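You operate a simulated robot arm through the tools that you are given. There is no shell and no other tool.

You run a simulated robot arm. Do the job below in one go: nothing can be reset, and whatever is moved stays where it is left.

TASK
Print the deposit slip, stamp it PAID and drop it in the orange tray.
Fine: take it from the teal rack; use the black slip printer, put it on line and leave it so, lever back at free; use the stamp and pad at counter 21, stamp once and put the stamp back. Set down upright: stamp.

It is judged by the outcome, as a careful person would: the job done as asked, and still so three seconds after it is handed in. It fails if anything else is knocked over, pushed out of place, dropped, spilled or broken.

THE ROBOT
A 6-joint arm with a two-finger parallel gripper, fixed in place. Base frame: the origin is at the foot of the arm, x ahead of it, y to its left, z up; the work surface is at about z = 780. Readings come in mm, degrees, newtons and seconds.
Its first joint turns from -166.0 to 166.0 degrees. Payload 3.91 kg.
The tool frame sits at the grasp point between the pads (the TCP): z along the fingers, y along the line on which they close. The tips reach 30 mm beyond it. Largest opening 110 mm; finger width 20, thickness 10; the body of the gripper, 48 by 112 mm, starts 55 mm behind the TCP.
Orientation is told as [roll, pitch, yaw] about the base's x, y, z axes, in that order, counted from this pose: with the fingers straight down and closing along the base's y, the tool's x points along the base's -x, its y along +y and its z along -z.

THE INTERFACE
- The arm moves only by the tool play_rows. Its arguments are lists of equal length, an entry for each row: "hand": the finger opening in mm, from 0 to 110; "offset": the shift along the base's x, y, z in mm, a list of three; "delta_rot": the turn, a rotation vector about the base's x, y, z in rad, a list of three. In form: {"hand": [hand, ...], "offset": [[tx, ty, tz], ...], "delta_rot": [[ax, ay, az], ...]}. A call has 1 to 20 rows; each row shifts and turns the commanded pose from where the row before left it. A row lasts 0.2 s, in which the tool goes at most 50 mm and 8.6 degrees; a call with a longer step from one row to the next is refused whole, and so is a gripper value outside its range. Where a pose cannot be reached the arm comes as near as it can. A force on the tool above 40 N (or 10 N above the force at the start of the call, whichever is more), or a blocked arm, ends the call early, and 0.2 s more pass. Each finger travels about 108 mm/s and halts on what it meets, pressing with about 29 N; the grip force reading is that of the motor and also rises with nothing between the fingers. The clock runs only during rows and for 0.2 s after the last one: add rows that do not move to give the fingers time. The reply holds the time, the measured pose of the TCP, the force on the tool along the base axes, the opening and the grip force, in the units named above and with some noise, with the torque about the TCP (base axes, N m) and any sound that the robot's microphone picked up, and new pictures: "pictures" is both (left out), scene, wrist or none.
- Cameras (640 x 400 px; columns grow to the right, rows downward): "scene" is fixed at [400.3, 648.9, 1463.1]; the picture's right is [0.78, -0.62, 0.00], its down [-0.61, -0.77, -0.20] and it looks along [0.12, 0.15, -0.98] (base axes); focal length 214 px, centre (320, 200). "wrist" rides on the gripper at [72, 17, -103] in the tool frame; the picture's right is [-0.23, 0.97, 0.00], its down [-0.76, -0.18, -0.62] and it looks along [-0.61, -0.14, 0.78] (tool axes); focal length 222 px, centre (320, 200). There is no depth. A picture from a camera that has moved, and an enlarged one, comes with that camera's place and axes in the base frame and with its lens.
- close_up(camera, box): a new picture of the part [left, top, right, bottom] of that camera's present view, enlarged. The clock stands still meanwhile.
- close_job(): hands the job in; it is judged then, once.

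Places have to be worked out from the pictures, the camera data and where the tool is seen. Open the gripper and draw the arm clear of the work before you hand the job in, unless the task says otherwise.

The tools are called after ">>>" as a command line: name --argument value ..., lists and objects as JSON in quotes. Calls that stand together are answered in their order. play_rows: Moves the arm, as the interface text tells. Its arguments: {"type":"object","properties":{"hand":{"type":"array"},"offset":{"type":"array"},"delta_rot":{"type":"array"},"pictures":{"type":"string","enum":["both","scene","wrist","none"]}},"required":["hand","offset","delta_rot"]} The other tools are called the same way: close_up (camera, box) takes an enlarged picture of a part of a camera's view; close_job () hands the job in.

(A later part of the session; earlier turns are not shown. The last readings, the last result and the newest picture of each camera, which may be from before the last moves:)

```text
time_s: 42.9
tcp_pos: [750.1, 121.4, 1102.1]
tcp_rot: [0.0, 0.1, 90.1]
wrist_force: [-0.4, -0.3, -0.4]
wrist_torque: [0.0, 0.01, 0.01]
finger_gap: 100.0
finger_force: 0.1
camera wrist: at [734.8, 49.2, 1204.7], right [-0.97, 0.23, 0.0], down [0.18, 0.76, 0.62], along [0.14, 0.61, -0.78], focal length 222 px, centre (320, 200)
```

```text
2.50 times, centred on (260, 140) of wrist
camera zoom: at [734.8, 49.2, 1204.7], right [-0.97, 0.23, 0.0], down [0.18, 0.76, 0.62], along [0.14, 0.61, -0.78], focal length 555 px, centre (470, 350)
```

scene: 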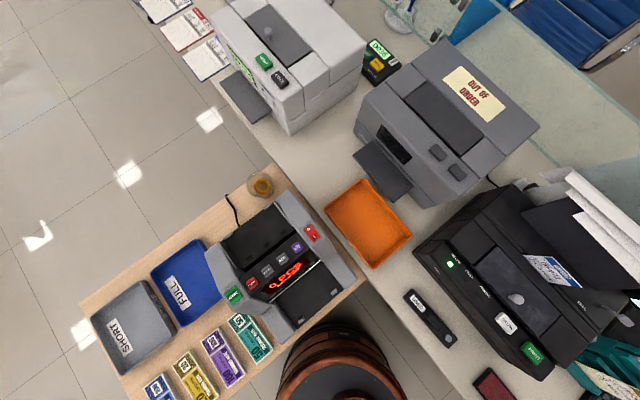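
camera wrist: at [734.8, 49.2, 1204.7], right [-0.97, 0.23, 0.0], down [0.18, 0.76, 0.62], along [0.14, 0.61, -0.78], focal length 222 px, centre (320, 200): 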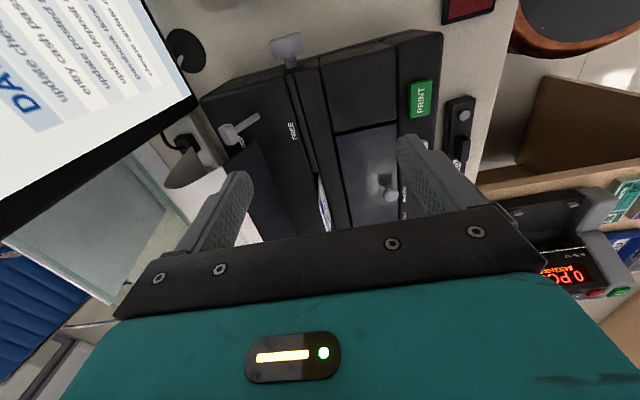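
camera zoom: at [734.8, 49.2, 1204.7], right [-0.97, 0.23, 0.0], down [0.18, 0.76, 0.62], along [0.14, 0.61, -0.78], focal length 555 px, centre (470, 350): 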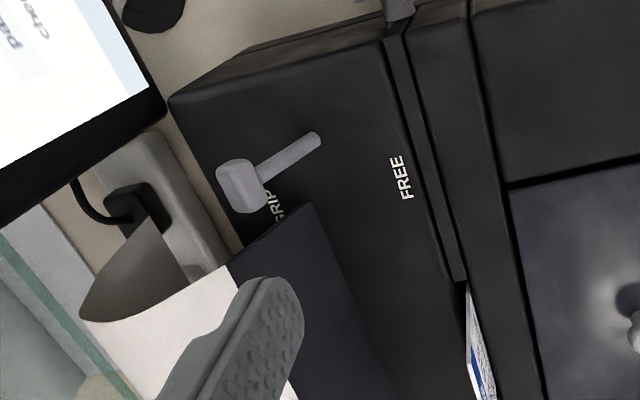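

The lever stays at GRIP. Now I'll close the fingers and move above the PRINT button.

>>> play_rows --hand '[50, 0, 0, 0, 0, 0]' --offset '[[-31, 7.5, -25], [-31, 7.5, -25], [-30, 7, -25], [-30, 7, -25], [0, 0, -27], [0, 0, 0]]' --delta_rot '[[0, 0, 0], [0, 0, 0], [0, 0, 0], [0, 0, 0], [0, 0, 0], [0, 0, 0]]' --pictures "none"

>>> close_up --camera "wrist" --box '[240, 40, 400, 220]'

>>> close_up --camera "scene" --box '[420, 240, 580, 400]'

```text
time_s: 44.3
tcp_pos: [628.1, 149.4, 974.4]
tcp_rot: [0.0, 0.1, 90.0]
wrist_force: [-0.5, 0.2, 0.4]
wrist_torque: [0.02, 0.0, -0.03]
finger_gap: 0.0
finger_force: 28.4
```

```text
2.22 times, centred on (320, 130) of wrist
camera zoom: at [612.4, 78.2, 1077.6], right [-0.97, 0.23, 0.0], down [0.18, 0.76, 0.62], along [0.14, 0.61, -0.78], focal length 494 px, centre (320, 356)
```

zoom: 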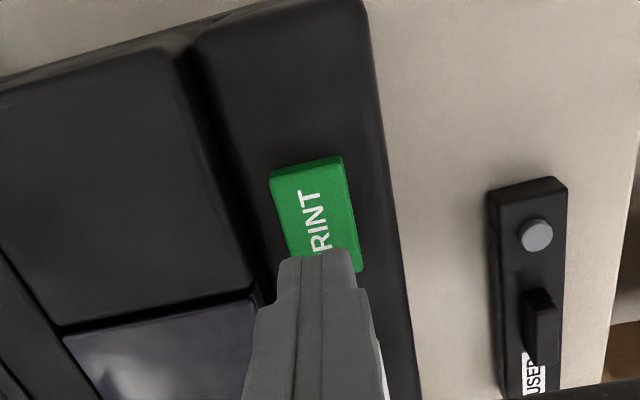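

```text
2.50 times, centred on (500, 320) of scene
camera zoom: at [400.3, 648.9, 1463.1], right [0.78, -0.62, 0.0], down [-0.61, -0.77, -0.2], along [0.12, 0.15, -0.98], focal length 536 px, centre (-130, -100)
```

zoom: 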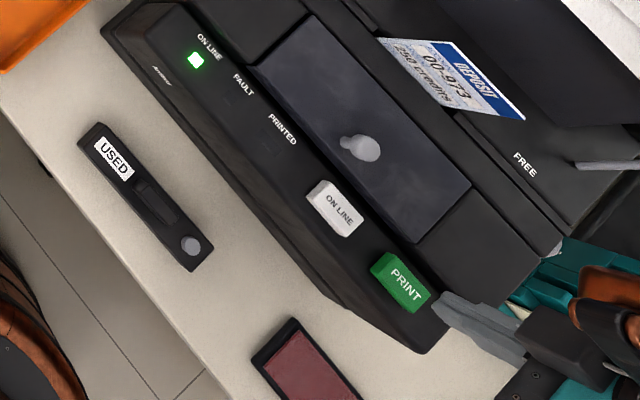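

The fingertips are right above PRINT. Pressing down now.

>>> play_rows --hand '[0, 0, 0, 0, 0]' --offset '[[0.5, -1.5, -28], [0, 0, -3], [0, 0, -3], [0, 0, -2.4], [0, 0, 0]]' --delta_rot '[[0, 0, 0], [0, 0, 0], [0, 0, 0], [0, 0, 0], [0, 0, 0]]' --pictures "none"

>>> close_up --camera "scene" --box '[420, 240, 580, 400]'

```text
time_s: 45.5
tcp_pos: [627.9, 149.0, 937.5]
tcp_rot: [0.0, 0.1, 89.9]
wrist_force: [-0.4, 0.8, 2.8]
wrist_torque: [0.03, -0.02, 0.02]
finger_gap: 0.0
finger_force: 29.6
heard: click
```

```text
2.50 times, centred on (500, 320) of scene
camera zoom: at [400.3, 648.9, 1463.1], right [0.78, -0.62, 0.0], down [-0.61, -0.77, -0.2], along [0.12, 0.15, -0.98], focal length 536 px, centre (-130, -100)
```

zoom: 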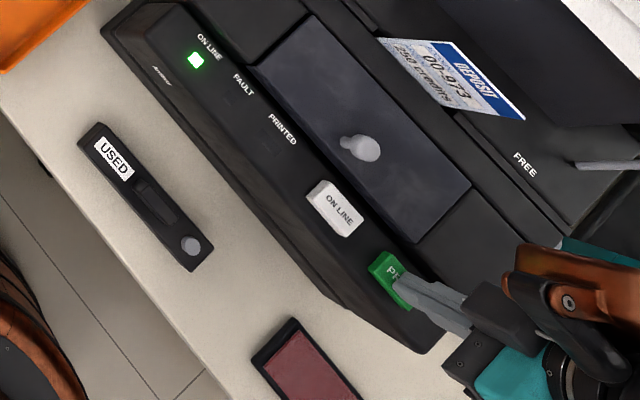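

A click was heard. I'll rise off the button, wait briefly and look at the PRINTED and FAULT lights.

>>> play_rows --hand '[0, 0, 0, 0, 0, 0, 0, 0]' --offset '[[0, 0, 15], [0, 0, 35], [0, 0, 40], [0, 0, 40], [0, 0, 0], [0, 0, 0], [0, 0, 0], [0, 0, 0]]' --delta_rot '[[0, 0, 0], [0, 0, 0], [0, 0, 0], [0, 0, 0], [0, 0, 0], [0, 0, 0], [0, 0, 0], [0, 0, 0]]' --pictures "none"

>>> close_up --camera "scene" --box '[420, 240, 580, 400]'

```text
time_s: 47.3
tcp_pos: [628.2, 148.3, 1067.9]
tcp_rot: [0.0, 0.1, 90.0]
wrist_force: [-0.4, 0.5, -0.5]
wrist_torque: [-0.02, 0.01, -0.04]
finger_gap: 0.0
finger_force: 28.9
```

```text
2.50 times, centred on (500, 320) of scene
camera zoom: at [400.3, 648.9, 1463.1], right [0.78, -0.62, 0.0], down [-0.61, -0.77, -0.2], along [0.12, 0.15, -0.98], focal length 536 px, centre (-130, -100)
```

zoom: 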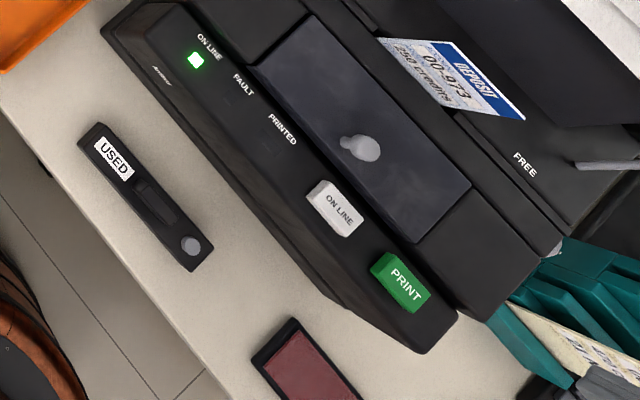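

No PRINTED light yet; printing may take some time. I'll wait a couple of seconds and look again.

>>> play_rows --hand '[0, 0, 0, 0, 0, 0, 0, 0, 0, 0]' --offset '[[0, 0, 0], [0, 0, 0], [0, 0, 0], [0, 0, 0], [0, 0, 0], [0, 0, 0], [0, 0, 0], [0, 0, 0], [0, 0, 0], [0, 0, 0]]' --delta_rot '[[0, 0, 0], [0, 0, 0], [0, 0, 0], [0, 0, 0], [0, 0, 0], [0, 0, 0], [0, 0, 0], [0, 0, 0], [0, 0, 0], [0, 0, 0]]' --pictures "wrist"

>>> close_up --camera "scene" --box '[430, 240, 560, 330]'

>>> close_up --camera "scene" --box '[500, 230, 640, 330]'

```text
time_s: 49.5
tcp_pos: [628.9, 148.8, 1068.5]
tcp_rot: [0.0, 0.2, 90.0]
wrist_force: [-0.7, -0.7, 0.6]
wrist_torque: [0.01, -0.01, 0.0]
finger_gap: 0.0
finger_force: 28.8
camera wrist: at [612.2, 76.2, 1171.6], right [-0.97, 0.23, 0.0], down [0.18, 0.76, 0.62], along [0.14, 0.61, -0.78], focal length 222 px, centre (320, 200)
```

wrist: 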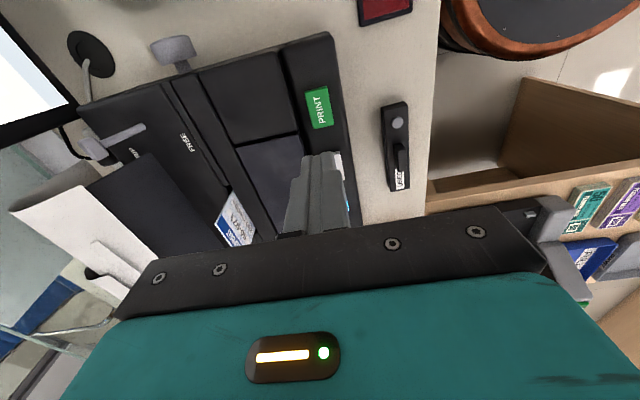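

```text
4.44 times, centred on (495, 285) of scene
camera zoom: at [400.3, 648.9, 1463.1], right [0.78, -0.62, 0.0], down [-0.61, -0.77, -0.2], along [0.12, 0.15, -0.98], focal length 953 px, centre (-458, -178)
```

zoom: 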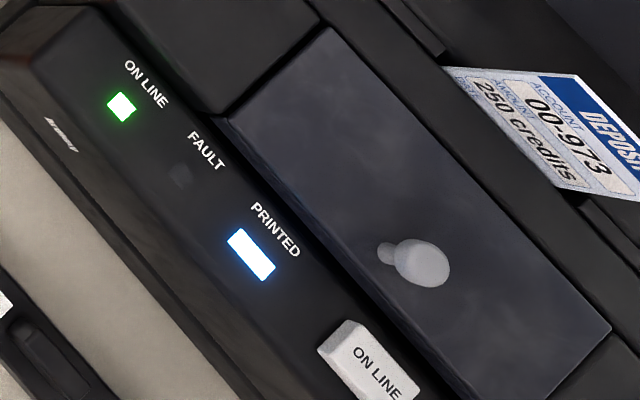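

```text
4.00 times, centred on (570, 280) of scene
camera zoom: at [400.3, 648.9, 1463.1], right [0.78, -0.62, 0.0], down [-0.61, -0.77, -0.2], along [0.12, 0.15, -0.98], focal length 858 px, centre (-680, -120)
```

zoom: 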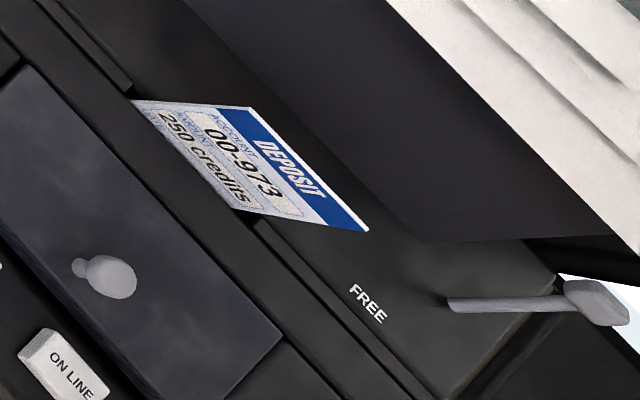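

The PRINTED light is now lit. Next, lever back to FREE: I'll open fully and position above so the lever sits between the fingers, with the +x finger beyond it.

>>> play_rows --hand '[60, 110, 110, 110, 110, 110, 110]' --offset '[[40, -5.5, 0], [40, -5.5, 0], [40, -5.5, 0], [40, -5.5, 0], [39, -5.5, 0], [0, 0, 0], [0, 0, 0]]' --delta_rot '[[0, 0, 0], [0, 0, 0], [0, 0, 0], [0, 0, 0], [0, 0, 0], [0, 0, 0], [0, 0, 0]]' --pictures "wrist"

>>> close_up --camera "wrist" --box '[160, 40, 440, 240]'

```text
time_s: 51.1
tcp_pos: [829.2, 122.3, 1067.0]
tcp_rot: [0.0, 0.1, 89.9]
wrist_force: [0.6, -0.1, 0.3]
wrist_torque: [-0.01, 0.01, 0.02]
finger_gap: 110.1
finger_force: 0.0
camera wrist: at [811.4, 49.5, 1171.7], right [-0.97, 0.23, 0.0], down [0.18, 0.76, 0.62], along [0.14, 0.61, -0.78], focal length 222 px, centre (320, 200)
```

wrist: 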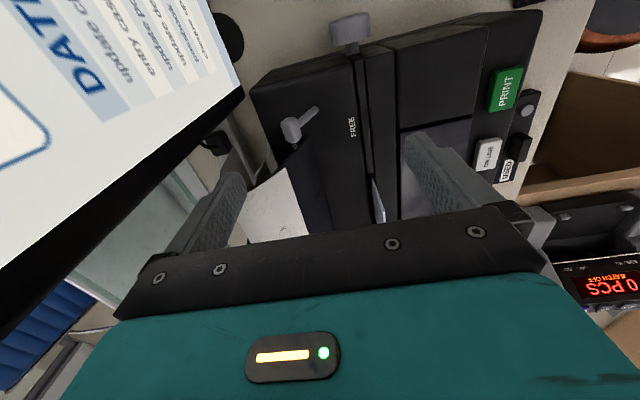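

```text
2.00 times, centred on (300, 140) of wrist
camera zoom: at [811.4, 49.5, 1171.7], right [-0.97, 0.23, 0.0], down [0.18, 0.76, 0.62], along [0.14, 0.61, -0.78], focal length 444 px, centre (360, 320)
```

zoom: 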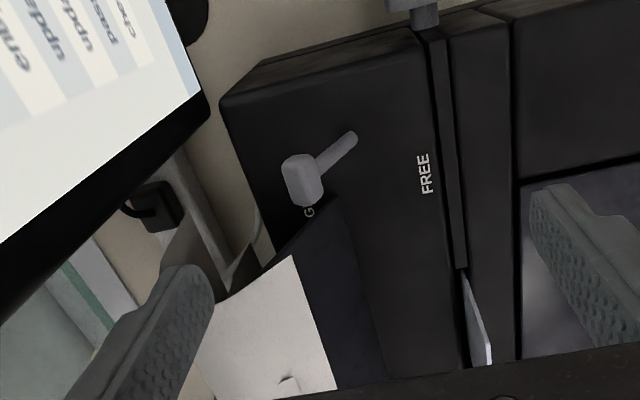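

The lever is between the fingers; the monitor edge is at y≈80 and paper corner at about (864,144,995), so I'll shift slightly to -y and lower beside the lever.

>>> play_rows --hand '[110, 110, 110, 110, 110]' --offset '[[-3, -5, 0], [0, 0, -30], [0, 0, -28], [0, 0, -24], [0, 0, 0]]' --delta_rot '[[0, 0, 0], [0, 0, 0], [0, 0, 0], [0, 0, 0], [0, 0, 0]]' --pictures "wrist"

>>> close_up --camera "wrist" --box '[160, 40, 440, 240]'

>>> close_up --camera "scene" --box '[540, 250, 640, 350]'

```text
time_s: 52.3
tcp_pos: [824.7, 116.5, 985.1]
tcp_rot: [0.0, 0.1, 89.9]
wrist_force: [-0.4, 0.7, 0.8]
wrist_torque: [0.02, 0.02, -0.02]
finger_gap: 110.1
finger_force: 0.0
camera wrist: at [809.3, 44.2, 1088.8], right [-0.97, 0.23, 0.0], down [0.18, 0.76, 0.62], along [0.14, 0.61, -0.78], focal length 222 px, centre (320, 200)
```

wrist: 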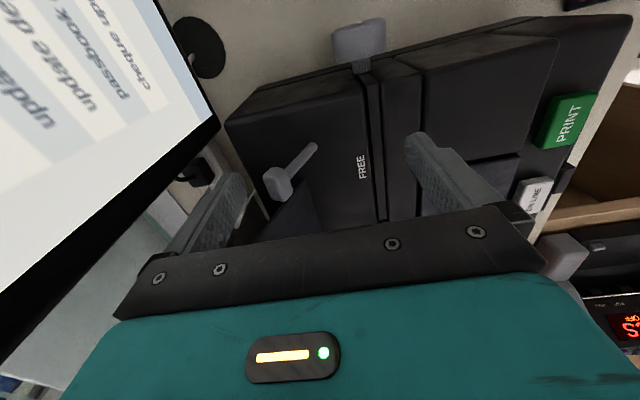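

```text
2.00 times, centred on (300, 140) of wrist
camera zoom: at [809.3, 44.2, 1088.8], right [-0.97, 0.23, 0.0], down [0.18, 0.76, 0.62], along [0.14, 0.61, -0.78], focal length 444 px, centre (360, 320)
```

zoom: 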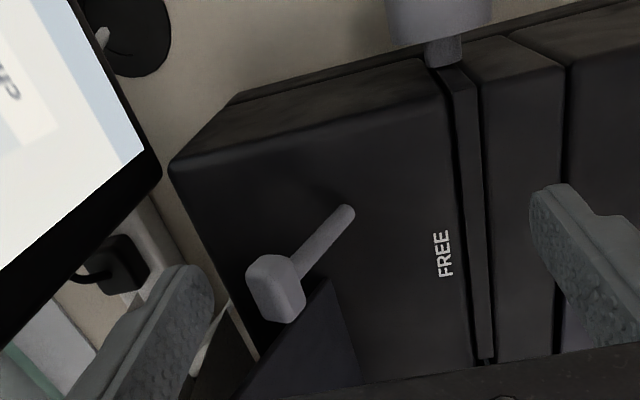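

```text
4.00 times, centred on (590, 300) of scene
camera zoom: at [400.3, 648.9, 1463.1], right [0.78, -0.62, 0.0], down [-0.61, -0.77, -0.2], along [0.12, 0.15, -0.98], focal length 858 px, centre (-760, -200)
```

zoom: 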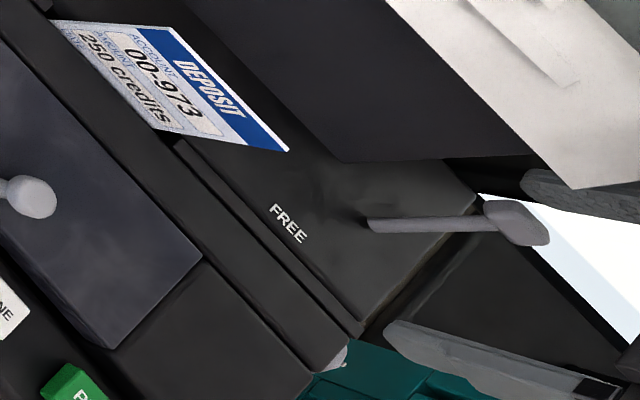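

The +x finger is on the far side of the lever head. I'll pull toward -x to bring the lever back to FREE.

>>> play_rows --hand '[110, 110, 110, 110, 110, 110, 110, 110, 110, 110, 110, 110]' --offset '[[-3, 0, -4], [-6, 0, 0], [-6, 0, 0], [-6, 0, 0], [-6, 0, 0], [-6, 0, 0], [-6, 0, 0], [-6, 0, 0], [-6, 0, 0], [-6, 0, 0], [-4, 0, 0], [0, 0, 0]]' --delta_rot '[[0, 0, 0], [0, 0, 0], [0, 0, 0], [0, 0, 0], [0, 0, 0], [0, 0, 0], [0, 0, 0], [0, 0, 0], [0, 0, 0], [0, 0, 0], [0, 0, 0], [0, 0, 0]]' --pictures "wrist"

>>> close_up --camera "wrist" --box '[160, 40, 440, 240]'

>>> close_up --camera "scene" --box '[540, 250, 640, 350]'

```text
time_s: 54.9
tcp_pos: [763.4, 116.2, 981.2]
tcp_rot: [0.0, 0.1, 90.0]
wrist_force: [4.0, 0.8, 3.4]
wrist_torque: [0.05, -0.26, 0.01]
finger_gap: 110.0
finger_force: 0.1
camera wrist: at [747.9, 44.3, 1084.6], right [-0.97, 0.23, 0.0], down [0.18, 0.76, 0.62], along [0.14, 0.61, -0.78], focal length 222 px, centre (320, 200)
```

wrist: 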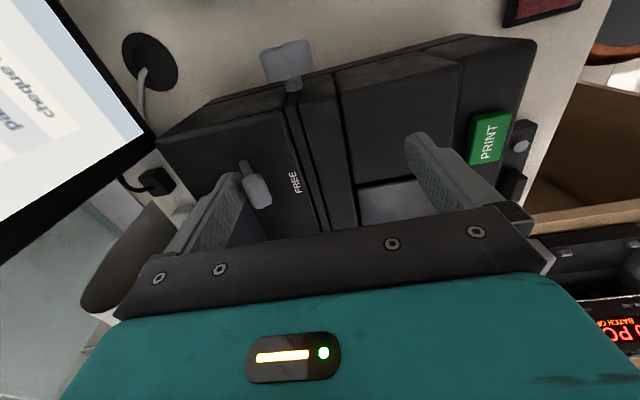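

```text
2.00 times, centred on (300, 140) of wrist
camera zoom: at [747.9, 44.3, 1084.6], right [-0.97, 0.23, 0.0], down [0.18, 0.76, 0.62], along [0.14, 0.61, -0.78], focal length 444 px, centre (360, 320)
```

zoom: 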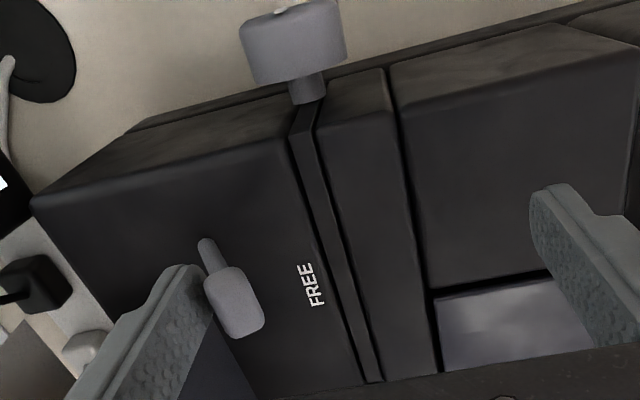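

```text
4.00 times, centred on (590, 300) of scene
camera zoom: at [400.3, 648.9, 1463.1], right [0.78, -0.62, 0.0], down [-0.61, -0.77, -0.2], along [0.12, 0.15, -0.98], focal length 858 px, centre (-760, -200)
```

zoom: 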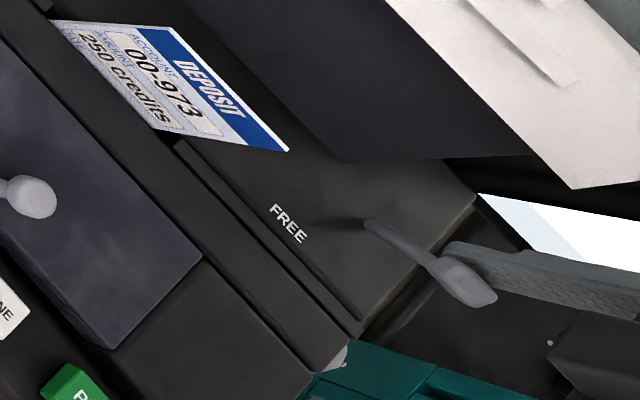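

The lever is almost exactly back at its original FREE position. I'll push 4 mm further to be sure it's against its stop, then back off.

>>> play_rows --hand '[110, 110, 110]' --offset '[[-2.5, 0, 0], [-2.5, 0, 0], [0, 0, 0]]' --delta_rot '[[0, 0, 0], [0, 0, 0], [0, 0, 0]]' --pictures "none"

>>> close_up --camera "scene" --box '[540, 250, 640, 350]'

```text
time_s: 55.5
tcp_pos: [761.6, 116.2, 981.6]
tcp_rot: [-0.5, 0.1, 89.9]
wrist_force: [22.8, 0.5, 5.9]
wrist_torque: [0.01, -0.96, -0.09]
finger_gap: 109.9
finger_force: 0.2
stopped in row 2: the force on the tool passed its limit at 45 N (the readings are from after the stop); the commanded pose is now the measured one
```

```text
4.00 times, centred on (590, 300) of scene
camera zoom: at [400.3, 648.9, 1463.1], right [0.78, -0.62, 0.0], down [-0.61, -0.77, -0.2], along [0.12, 0.15, -0.98], focal length 858 px, centre (-760, -200)
```

zoom: 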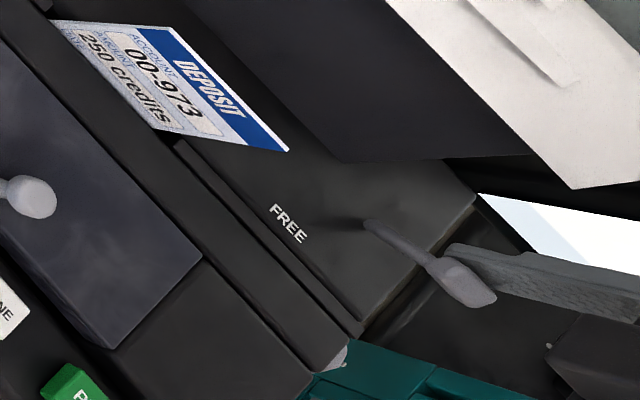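

The lever is firmly at FREE. I'll back off, correct the small tilt, rise, and move above the slip.

>>> play_rows --hand '[110, 110, 110, 110, 110, 110, 110, 60, 36, 36, 36]' --offset '[[8, 0, 0], [8, 0, 0], [0, 0, 40], [0, 0, 40], [0, 0, 35], [0, 38, 0], [0, 38, 0], [0, 38, 0], [1, 38, 0], [0, 0, 0], [0, 0, 0]]' --delta_rot '[[0, 0.0087, 0], [0, 0, 0], [0, 0, 0], [0, 0, 0], [0, 0, 0], [0, 0, 0], [0, 0, 0], [0, 0, 0], [0, 0, 0], [0, 0, 0], [0, 0, 0]]' --pictures "wrist"

>>> close_up --camera "wrist" --box '[220, 20, 420, 240]'

>>> close_up --camera "scene" --box '[500, 210, 640, 350]'

```text
time_s: 57.9
tcp_pos: [777.8, 270.4, 1095.7]
tcp_rot: [0.3, 0.1, 89.9]
wrist_force: [-0.5, -0.1, -0.1]
wrist_torque: [0.0, 0.01, -0.01]
finger_gap: 36.3
finger_force: 0.1
camera wrist: at [762.9, 197.6, 1199.7], right [-0.97, 0.23, 0.0], down [0.18, 0.76, 0.62], along [0.14, 0.61, -0.78], focal length 222 px, centre (320, 200)
```

wrist: 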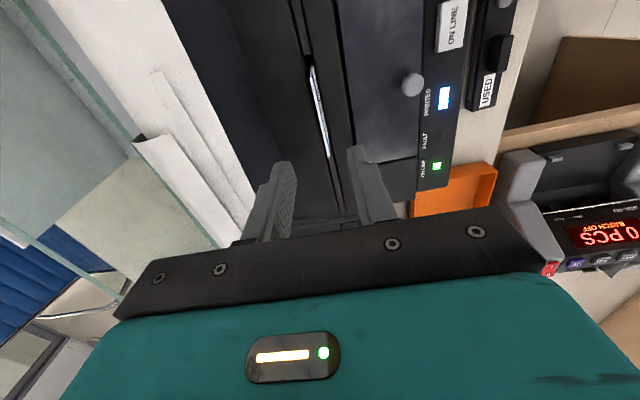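

```text
1.82 times, centred on (320, 130) of wrist
camera zoom: at [762.9, 197.6, 1199.7], right [-0.97, 0.23, 0.0], down [0.18, 0.76, 0.62], along [0.14, 0.61, -0.78], focal length 404 px, centre (320, 327)
```

zoom: 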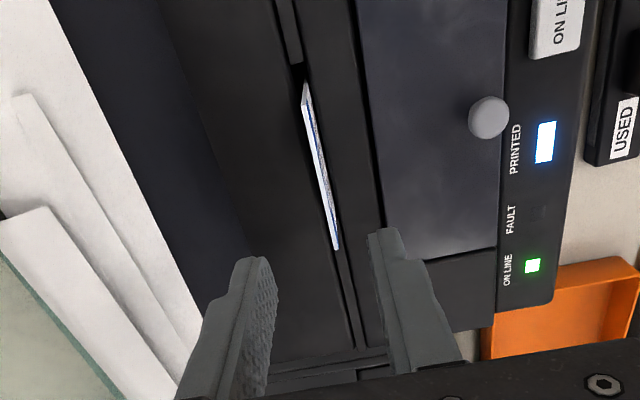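

```text
2.86 times, centred on (570, 280) of scene
camera zoom: at [400.3, 648.9, 1463.1], right [0.78, -0.62, 0.0], down [-0.61, -0.77, -0.2], along [0.12, 0.15, -0.98], focal length 613 px, centre (-394, -29)
```

zoom: 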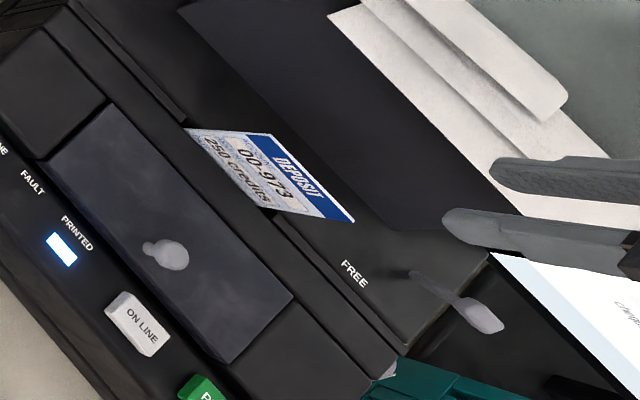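

ON LINE and PRINTED are lit, the lever is at FREE, and the slip stands centred at x≈778. I'll descend and grip it again.

>>> play_rows --hand '[36, 36, 36, 36, 36, 0, 0, 0, 0]' --offset '[[0.5, 1, -40], [0, 0, -40], [0, 0, -25], [0, 0, -12], [0, 0, 0], [0, 0, 0], [0, 0, 0], [0, 0, 0], [0, 0, 0]]' --delta_rot '[[0, -0.005, 0], [0, 0, 0], [0, 0, 0], [0, 0, 0], [0, 0, 0], [0, 0, 0], [0, 0, 0], [0, 0, 0], [0, 0, 0]]' --pictures "none"

>>> close_up --camera "wrist" --box '[220, 20, 420, 240]'

```text
time_s: 59.9
tcp_pos: [778.1, 270.4, 978.7]
tcp_rot: [0.0, 0.1, 90.1]
wrist_force: [0.0, -0.3, 0.4]
wrist_torque: [-0.03, -0.01, 0.02]
finger_gap: 1.6
finger_force: 29.2
```

```text
1.82 times, centred on (320, 130) of wrist
camera zoom: at [762.7, 197.7, 1082.5], right [-0.97, 0.23, 0.0], down [0.18, 0.76, 0.62], along [0.14, 0.61, -0.78], focal length 404 px, centre (320, 327)
```

zoom: 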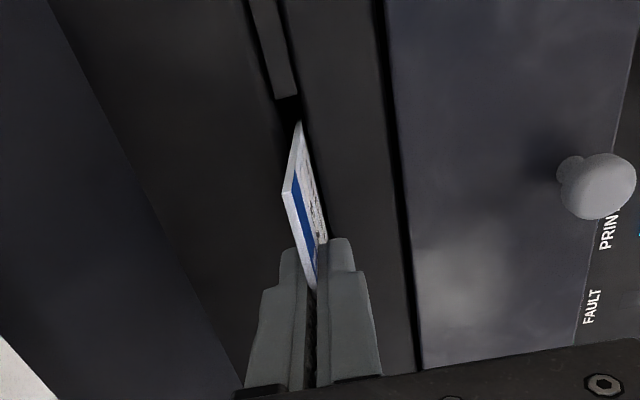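

The slip is gripped. I'll lift it straight out of the slot and look at what was printed.

>>> play_rows --hand '[0, 0, 0, 0, 0, 0, 0]' --offset '[[0, 0, 10], [0, 0, 25], [0, 0, 35], [0, 0, 40], [0, 0, 40], [0, 0, 40], [0, 0, 0]]' --delta_rot '[[0, 0, 0], [0, 0, 0], [0, 0, 0], [0, 0, 0], [0, 0, 0], [0, 0, 0], [0, 0, 0]]' --pictures "wrist"

>>> close_up --camera "scene" --box '[500, 200, 640, 340]'

>>> close_up --camera "wrist" --box '[260, 40, 380, 180]'

```text
time_s: 61.5
tcp_pos: [779.2, 268.5, 1168.8]
tcp_rot: [0.0, 0.1, 90.1]
wrist_force: [0.1, 0.1, 0.0]
wrist_torque: [-0.01, -0.04, -0.01]
finger_gap: 1.5
finger_force: 29.2
camera wrist: at [762.5, 197.0, 1272.4], right [-0.97, 0.23, 0.0], down [0.18, 0.76, 0.62], along [0.14, 0.61, -0.78], focal length 222 px, centre (320, 200)
```

wrist: 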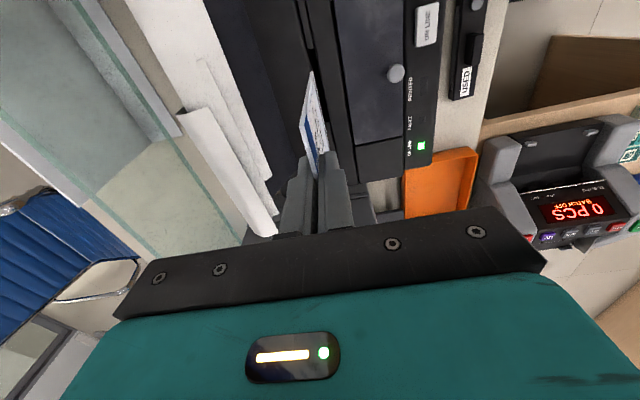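

```text
2.86 times, centred on (570, 270) of scene
camera zoom: at [400.3, 648.9, 1463.1], right [0.78, -0.62, 0.0], down [-0.61, -0.77, -0.2], along [0.12, 0.15, -0.98], focal length 613 px, centre (-394, 0)
```

zoom: 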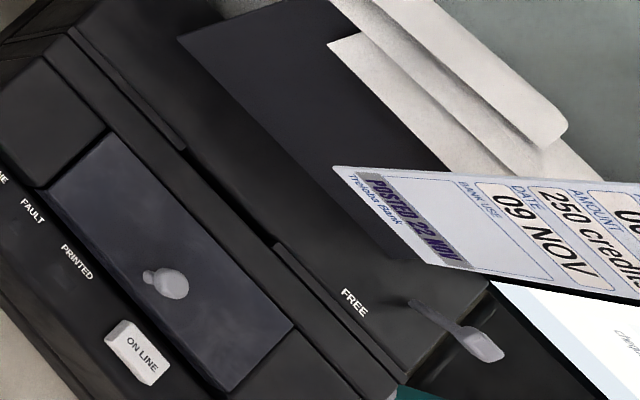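

```text
2.86 times, centred on (320, 110) of wrist
camera zoom: at [762.5, 197.0, 1272.4], right [-0.97, 0.23, 0.0], down [0.18, 0.76, 0.62], along [0.14, 0.61, -0.78], focal length 635 px, centre (320, 457)
```

zoom: 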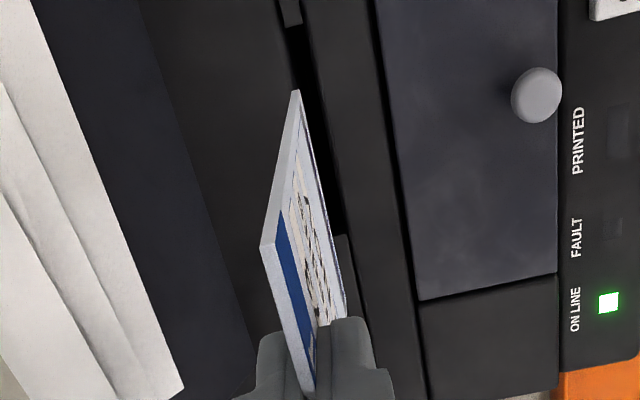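

The slip now reads "POSTED 22 NOV", ON LINE stays lit, and the lever is at FREE. Next I'll carry the slip to the clear area of counter 21 (around x 490–650, y -250) to lay it flat, rotating it 180° on the way so its face ends up upward.

>>> play_rows --hand '[0, 0, 0, 0, 0, 0, 0, 0, 0, 0, 0, 0]' --offset '[[-20, 0, 0], [-22, 0, 0], [-22, 0, 0], [-22, 0, 0], [-22, 0, 0], [-22, 0, 0], [-22, -10, 0], [-22, -20, 0], [-22, -25, 0], [-22, -25, 0], [-22, -25, 0], [-22, -25, 0]]' --delta_rot '[[0, 0, -0.14], [0, 0, -0.143], [0, 0, -0.143], [0, 0, -0.143], [0, 0, -0.143], [0, 0, -0.143], [0, 0, -0.143], [0, 0, -0.143], [0, 0, -0.143], [0, 0, -0.143], [0, 0, -0.143], [0, 0, -0.143]]' --pictures "wrist"

```text
time_s: 64.1
tcp_pos: [516.2, 138.9, 1171.3]
tcp_rot: [-0.1, 0.1, -8.2]
wrist_force: [0.4, 0.3, -0.6]
wrist_torque: [0.0, 0.06, 0.02]
finger_gap: 1.3
finger_force: 29.1
camera wrist: at [448.3, 166.6, 1272.7], right [0.36, 0.93, 0.0], down [0.73, -0.28, 0.62], along [0.58, -0.23, -0.78], focal length 222 px, centre (320, 200)
```

wrist: 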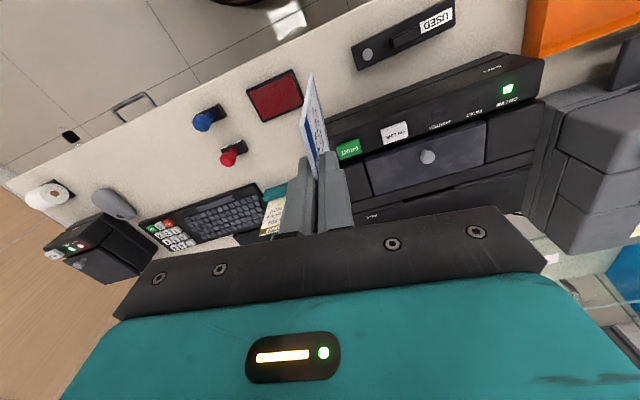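

The overview is consistent; the counter area to the right (y≈-250) is clear. Continuing the move and rotation to yaw -90.

>>> play_rows --hand '[0, 0, 0, 0, 0, 0, 0, 0, 0, 0, 0, 0]' --offset '[[-2, -35.4, 0], [-2, -35.4, 0], [-2, -35.4, 0], [-2, -35.4, 0], [-2, -35.4, 0], [-2, -35.4, 0], [-2, -35.4, 0], [-2, -35.4, 0], [-2, -35.4, 0], [-2, -35.4, 0], [-2, -35.4, 0], [0, 0, 0]]' --delta_rot '[[0, 0, -0.1298], [0, 0, -0.1298], [0, 0, -0.1298], [0, 0, -0.1298], [0, 0, -0.1298], [0, 0, -0.1298], [0, 0, -0.1298], [0, 0, -0.1298], [0, 0, -0.1298], [0, 0, -0.1298], [0, 0, -0.1298], [0, 0, 0]]' --pictures "wrist"

```text
time_s: 66.7
tcp_pos: [494.3, -249.1, 1169.7]
tcp_rot: [-0.1, 0.0, -89.9]
wrist_force: [0.4, 0.7, 0.4]
wrist_torque: [-0.03, 0.02, -0.01]
finger_gap: 1.5
finger_force: 29.6
camera wrist: at [512.6, -177.0, 1272.4], right [0.97, -0.23, 0.0], down [-0.18, -0.76, 0.62], along [-0.14, -0.61, -0.78], focal length 222 px, centre (320, 200)
```

wrist: 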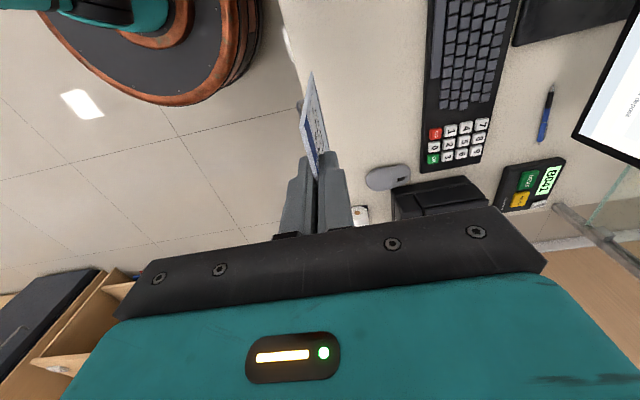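

The area is clear (counter front edge x≈438, keyboard from x≈690). I'll tilt the tool so the fingers point forward (+x) while descending, in stages.

>>> play_rows --hand '[0, 0, 0, 0, 0, 0]' --offset '[[0, 0, -35], [0, 0, -35], [0, 0, -35], [0, 0, -35], [0, 0, -30], [0, 0, 0]]' --delta_rot '[[0, -0.1357, 0], [0, -0.1357, 0], [0, -0.1357, 0], [0, -0.1357, 0], [0, -0.1357, 0], [0, 0, 0]]'

```text
time_s: 68.1
tcp_pos: [494.6, -248.6, 998.9]
tcp_rot: [38.9, 0.0, -89.9]
wrist_force: [-0.9, -0.7, -0.5]
wrist_torque: [-0.02, 0.02, 0.0]
finger_gap: 1.5
finger_force: 28.9
camera wrist: at [443.1, -177.0, 1089.9], right [0.76, -0.23, 0.61], down [-0.53, -0.76, 0.37], along [0.38, -0.61, -0.7], focal length 222 px, centre (320, 200)
```

scene: 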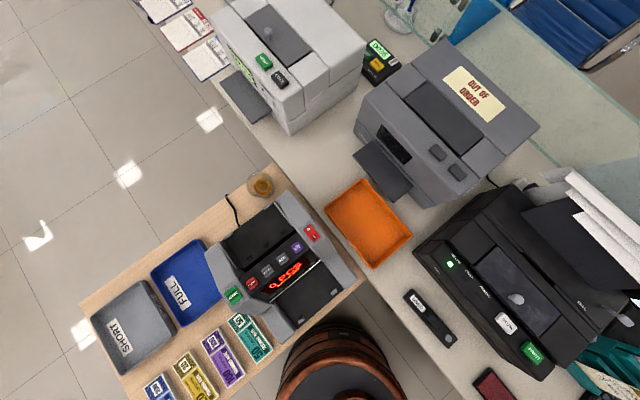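
wrist: 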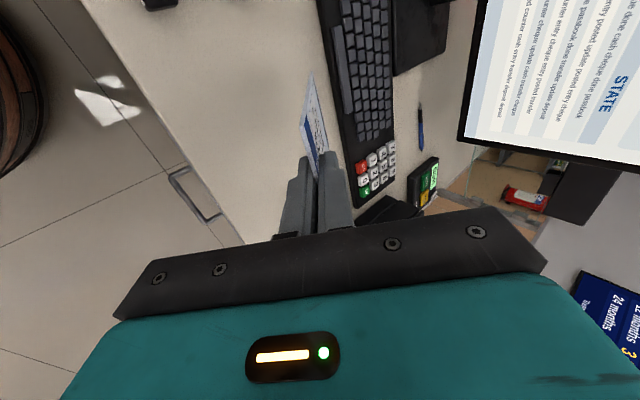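

Tilting works and the slip's printed face is turning upward. Continuing to ~70° and z≈880.

>>> play_rows --hand '[0, 0, 0, 0, 0]' --offset '[[0, 0, -30], [0, 0, -30], [0, 0, -30], [0, 0, -28], [0, 0, 0]]' --delta_rot '[[0, -0.1357, 0], [0, -0.1357, 0], [0, -0.1357, 0], [0, -0.1357, 0], [0, 0, 0]]' --pictures "wrist"

>>> close_up --camera "wrist" --box '[220, 20, 440, 240]'

```text
time_s: 69.3
tcp_pos: [494.2, -250.5, 881.5]
tcp_rot: [70.0, 0.0, -89.9]
wrist_force: [-0.6, -0.9, 0.4]
wrist_torque: [0.02, -0.02, 0.0]
finger_gap: 1.6
finger_force: 29.3
camera wrist: at [404.4, -177.5, 932.4], right [0.33, -0.23, 0.92], down [-0.65, -0.76, 0.05], along [0.69, -0.61, -0.4], focal length 222 px, centre (320, 200)
```

wrist: 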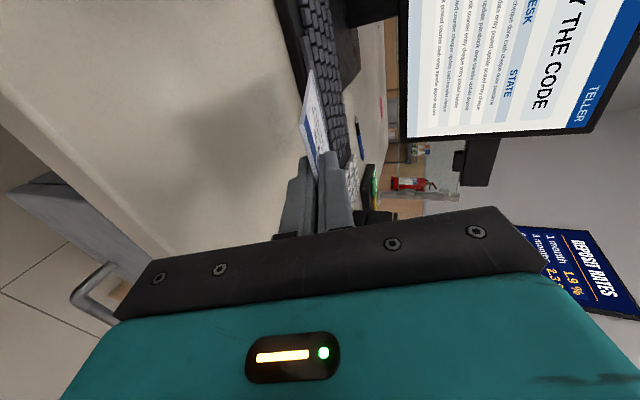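

```text
1.82 times, centred on (330, 130) of wrist
camera zoom: at [404.4, -177.5, 932.4], right [0.33, -0.23, 0.92], down [-0.65, -0.76, 0.05], along [0.69, -0.61, -0.4], focal length 404 px, centre (302, 327)
```

zoom: 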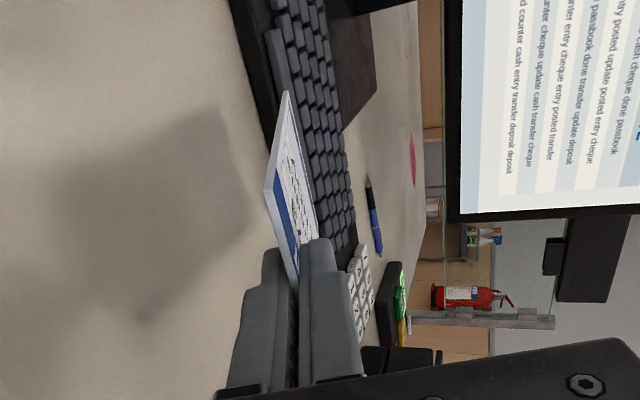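

The slip is now ~20° off horizontal, face up. I'll lower until its far end touches the counter.

>>> play_rows --hand '[0, 0, 0, 0, 0, 0]' --offset '[[0, 0, -14], [0, 0, -12], [0, 0, -6], [0, 0, -4], [0, 0, -3], [0, 0, 0]]' --delta_rot '[[0, 0, 0], [0, 0, 0], [0, 0, 0], [0, 0, 0], [0, 0, 0], [0, 0, 0]]' --pictures "wrist"

>>> close_up --camera "wrist" --box '[220, 20, 440, 240]'

```text
time_s: 70.7
tcp_pos: [495.1, -250.7, 842.3]
tcp_rot: [70.0, 0.0, -89.9]
wrist_force: [-0.7, -0.5, -0.6]
wrist_torque: [0.04, -0.01, 0.0]
finger_gap: 1.6
finger_force: 28.8
camera wrist: at [404.4, -177.6, 893.6], right [0.33, -0.23, 0.91], down [-0.64, -0.76, 0.05], along [0.69, -0.61, -0.4], focal length 222 px, centre (320, 200)
```

wrist: 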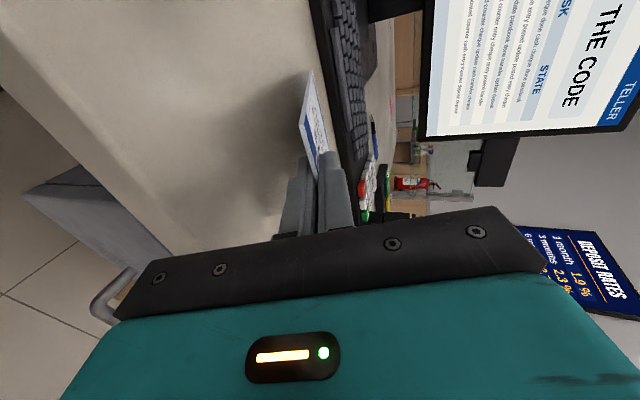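

```text
1.82 times, centred on (330, 130) of wrist
camera zoom: at [404.4, -177.6, 893.6], right [0.33, -0.23, 0.91], down [-0.64, -0.76, 0.05], along [0.69, -0.61, -0.4], focal length 404 px, centre (302, 327)
```

zoom: 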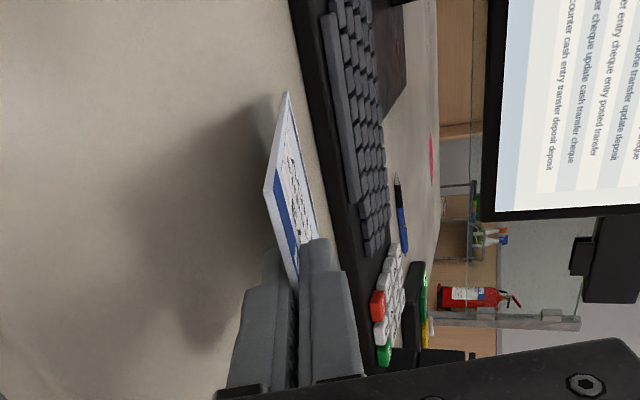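

Near contact (shadow meets the far end). Lowering a few more millimetres.

>>> play_rows --hand '[0, 0, 0, 0]' --offset '[[0, 0, -2.5], [0, 0, -2.5], [0, 0, -2], [0, 0, 0]]' --delta_rot '[[0, 0, 0], [0, 0, 0], [0, 0, 0], [0, 0, 0]]' --pictures "none"

>>> close_up --camera "wrist" --box '[220, 20, 440, 240]'

```text
time_s: 71.7
tcp_pos: [494.9, -249.4, 836.3]
tcp_rot: [70.0, 0.0, -90.0]
wrist_force: [0.6, -0.9, 0.5]
wrist_torque: [0.0, 0.0, -0.01]
finger_gap: 1.4
finger_force: 28.3
```

```text
1.82 times, centred on (330, 130) of wrist
camera zoom: at [404.1, -177.7, 887.0], right [0.33, -0.23, 0.92], down [-0.64, -0.76, 0.05], along [0.69, -0.61, -0.4], focal length 404 px, centre (302, 327)
```

zoom: 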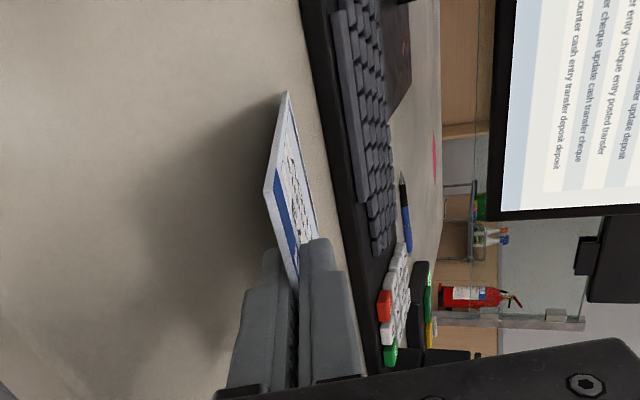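

>>> play_rows --hand '[0, 0, 0, 0]' --offset '[[0, 0, -2.5], [0, 0, -2], [0, 0, -2], [0, 0, 0]]' --delta_rot '[[0, 0, 0], [0, 0, 0], [0, 0, 0], [0, 0, 0]]' --pictures "none"

>>> close_up --camera "wrist" --box '[260, 40, 360, 180]'

```text
time_s: 72.7
tcp_pos: [495.2, -249.5, 829.1]
tcp_rot: [69.9, -0.1, -89.9]
wrist_force: [-1.4, 0.6, 3.3]
wrist_torque: [-0.01, -0.47, 0.0]
finger_gap: 1.7
finger_force: 29.1
```

```text
2.86 times, centred on (310, 110) of wrist
camera zoom: at [404.2, -177.5, 880.4], right [0.33, -0.23, 0.92], down [-0.64, -0.76, 0.05], along [0.69, -0.61, -0.4], focal length 635 px, centre (349, 457)
```

zoom: 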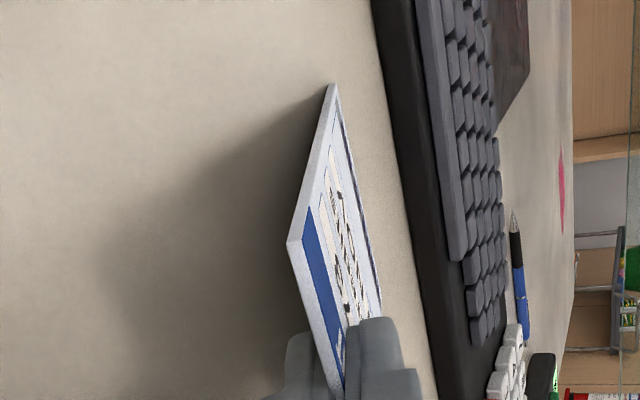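

The far end now rests on the counter (3 N). I'll open the fingers modestly so the header end settles on the lower finger.

>>> play_rows --hand '[4, 10, 18, 26, 34, 34]' --offset '[[0, 0, 0], [0, 0, 0], [0, 0, 0], [0, 0, 0], [0, 0, 0], [0, 0, 0]]' --delta_rot '[[0, 0, 0], [0, 0, 0], [0, 0, 0], [0, 0, 0], [0, 0, 0], [0, 0, 0]]' --pictures "wrist"

>>> close_up --camera "wrist" --box '[220, 20, 440, 240]'

```text
time_s: 74.1
tcp_pos: [493.7, -248.9, 829.5]
tcp_rot: [69.9, 0.0, -89.9]
wrist_force: [0.3, 1.0, 0.1]
wrist_torque: [-0.01, -0.01, 0.01]
finger_gap: 33.7
finger_force: 0.0
camera wrist: at [404.2, -177.5, 880.3], right [0.33, -0.23, 0.91], down [-0.64, -0.76, 0.05], along [0.69, -0.61, -0.4], focal length 222 px, centre (320, 200)
```

wrist: 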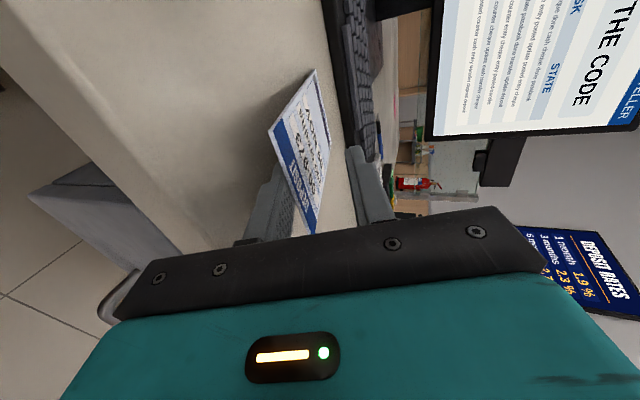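

```text
1.82 times, centred on (330, 130) of wrist
camera zoom: at [404.2, -177.5, 880.3], right [0.33, -0.23, 0.91], down [-0.64, -0.76, 0.05], along [0.69, -0.61, -0.4], focal length 404 px, centre (302, 327)
```

zoom: 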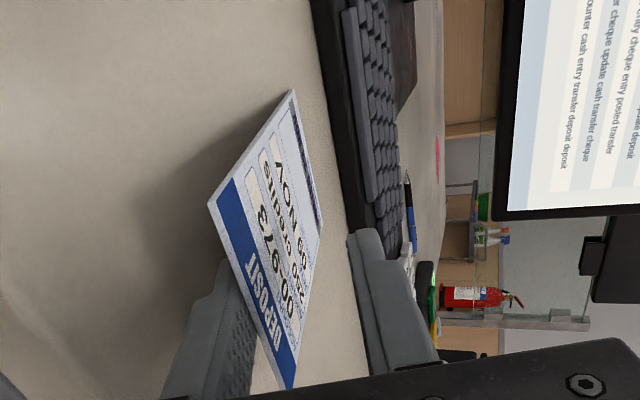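

The slip rests on the lower finger and the counter. I'll withdraw the fingers straight back so it settles flat.

>>> play_rows --hand '[34, 34, 34]' --offset '[[-22, 0, 0], [-22, 0, 2], [0, 0, 0]]' --delta_rot '[[0, 0, 0], [0, 0, 0], [0, 0, 0]]' --pictures "wrist"

>>> close_up --camera "wrist" --box '[220, 20, 440, 240]'

```text
time_s: 74.9
tcp_pos: [452.3, -253.3, 834.6]
tcp_rot: [69.9, 0.0, -89.8]
wrist_force: [0.0, 0.1, -0.5]
wrist_torque: [-0.01, 0.03, 0.02]
finger_gap: 34.1
finger_force: 0.1
out of reach, approached as far as the arm can: row 2
camera wrist: at [362.0, -180.5, 885.4], right [0.34, -0.23, 0.91], down [-0.64, -0.76, 0.05], along [0.69, -0.6, -0.4], focal length 222 px, centre (320, 200)
```

wrist: 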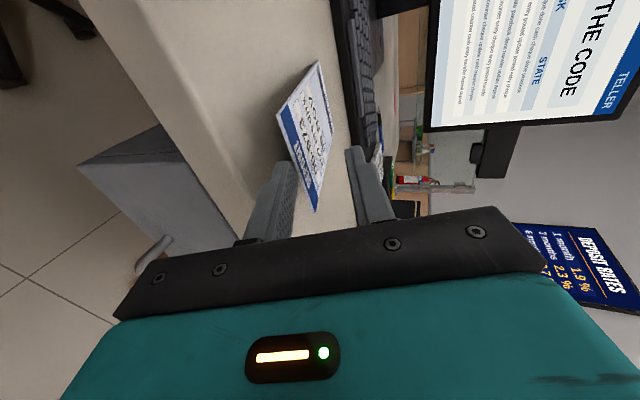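

```text
1.82 times, centred on (330, 130) of wrist
camera zoom: at [362.0, -180.5, 885.4], right [0.34, -0.23, 0.91], down [-0.64, -0.76, 0.05], along [0.69, -0.6, -0.4], focal length 404 px, centre (302, 327)
```

zoom: 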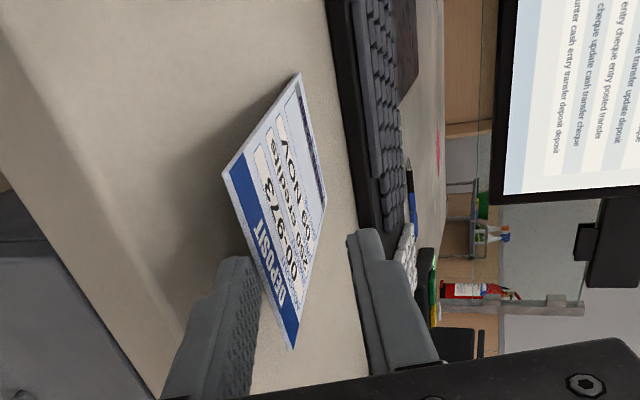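

The arm hit its inner reach limit; the header end seems to still rest on the fingertip. I'll rotate the tool toward vertical while backing off, so the fingertip drops away from under the slip.

>>> play_rows --hand '[34, 34, 34]' --offset '[[-10, 0, -3], [-10, 0, -2], [0, 0, 0]]' --delta_rot '[[0, 0.14, 0], [0, 0.14, 0], [0, 0, 0]]' --pictures "wrist"

>>> close_up --camera "wrist" --box '[220, 20, 440, 240]'

```text
time_s: 75.7
tcp_pos: [433.6, -251.8, 828.8]
tcp_rot: [53.9, 0.0, -89.9]
wrist_force: [0.6, -0.6, 0.0]
wrist_torque: [-0.01, 0.01, 0.01]
finger_gap: 33.8
finger_force: 0.1
camera wrist: at [360.5, -180.7, 903.6], right [0.57, -0.23, 0.79], down [-0.61, -0.76, 0.22], along [0.55, -0.61, -0.58], focal length 222 px, centre (320, 200)
```

wrist: 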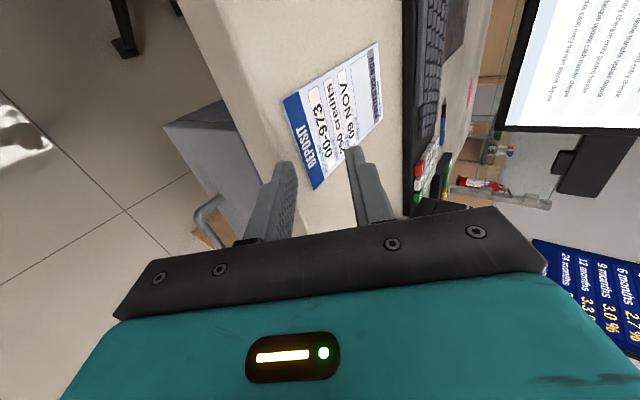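

```text
1.82 times, centred on (330, 130) of wrist
camera zoom: at [360.5, -180.7, 903.6], right [0.57, -0.23, 0.79], down [-0.61, -0.76, 0.22], along [0.55, -0.61, -0.58], focal length 404 px, centre (302, 327)
```

zoom: 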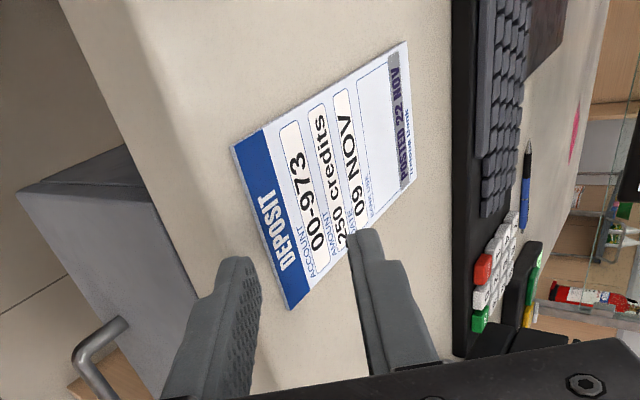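

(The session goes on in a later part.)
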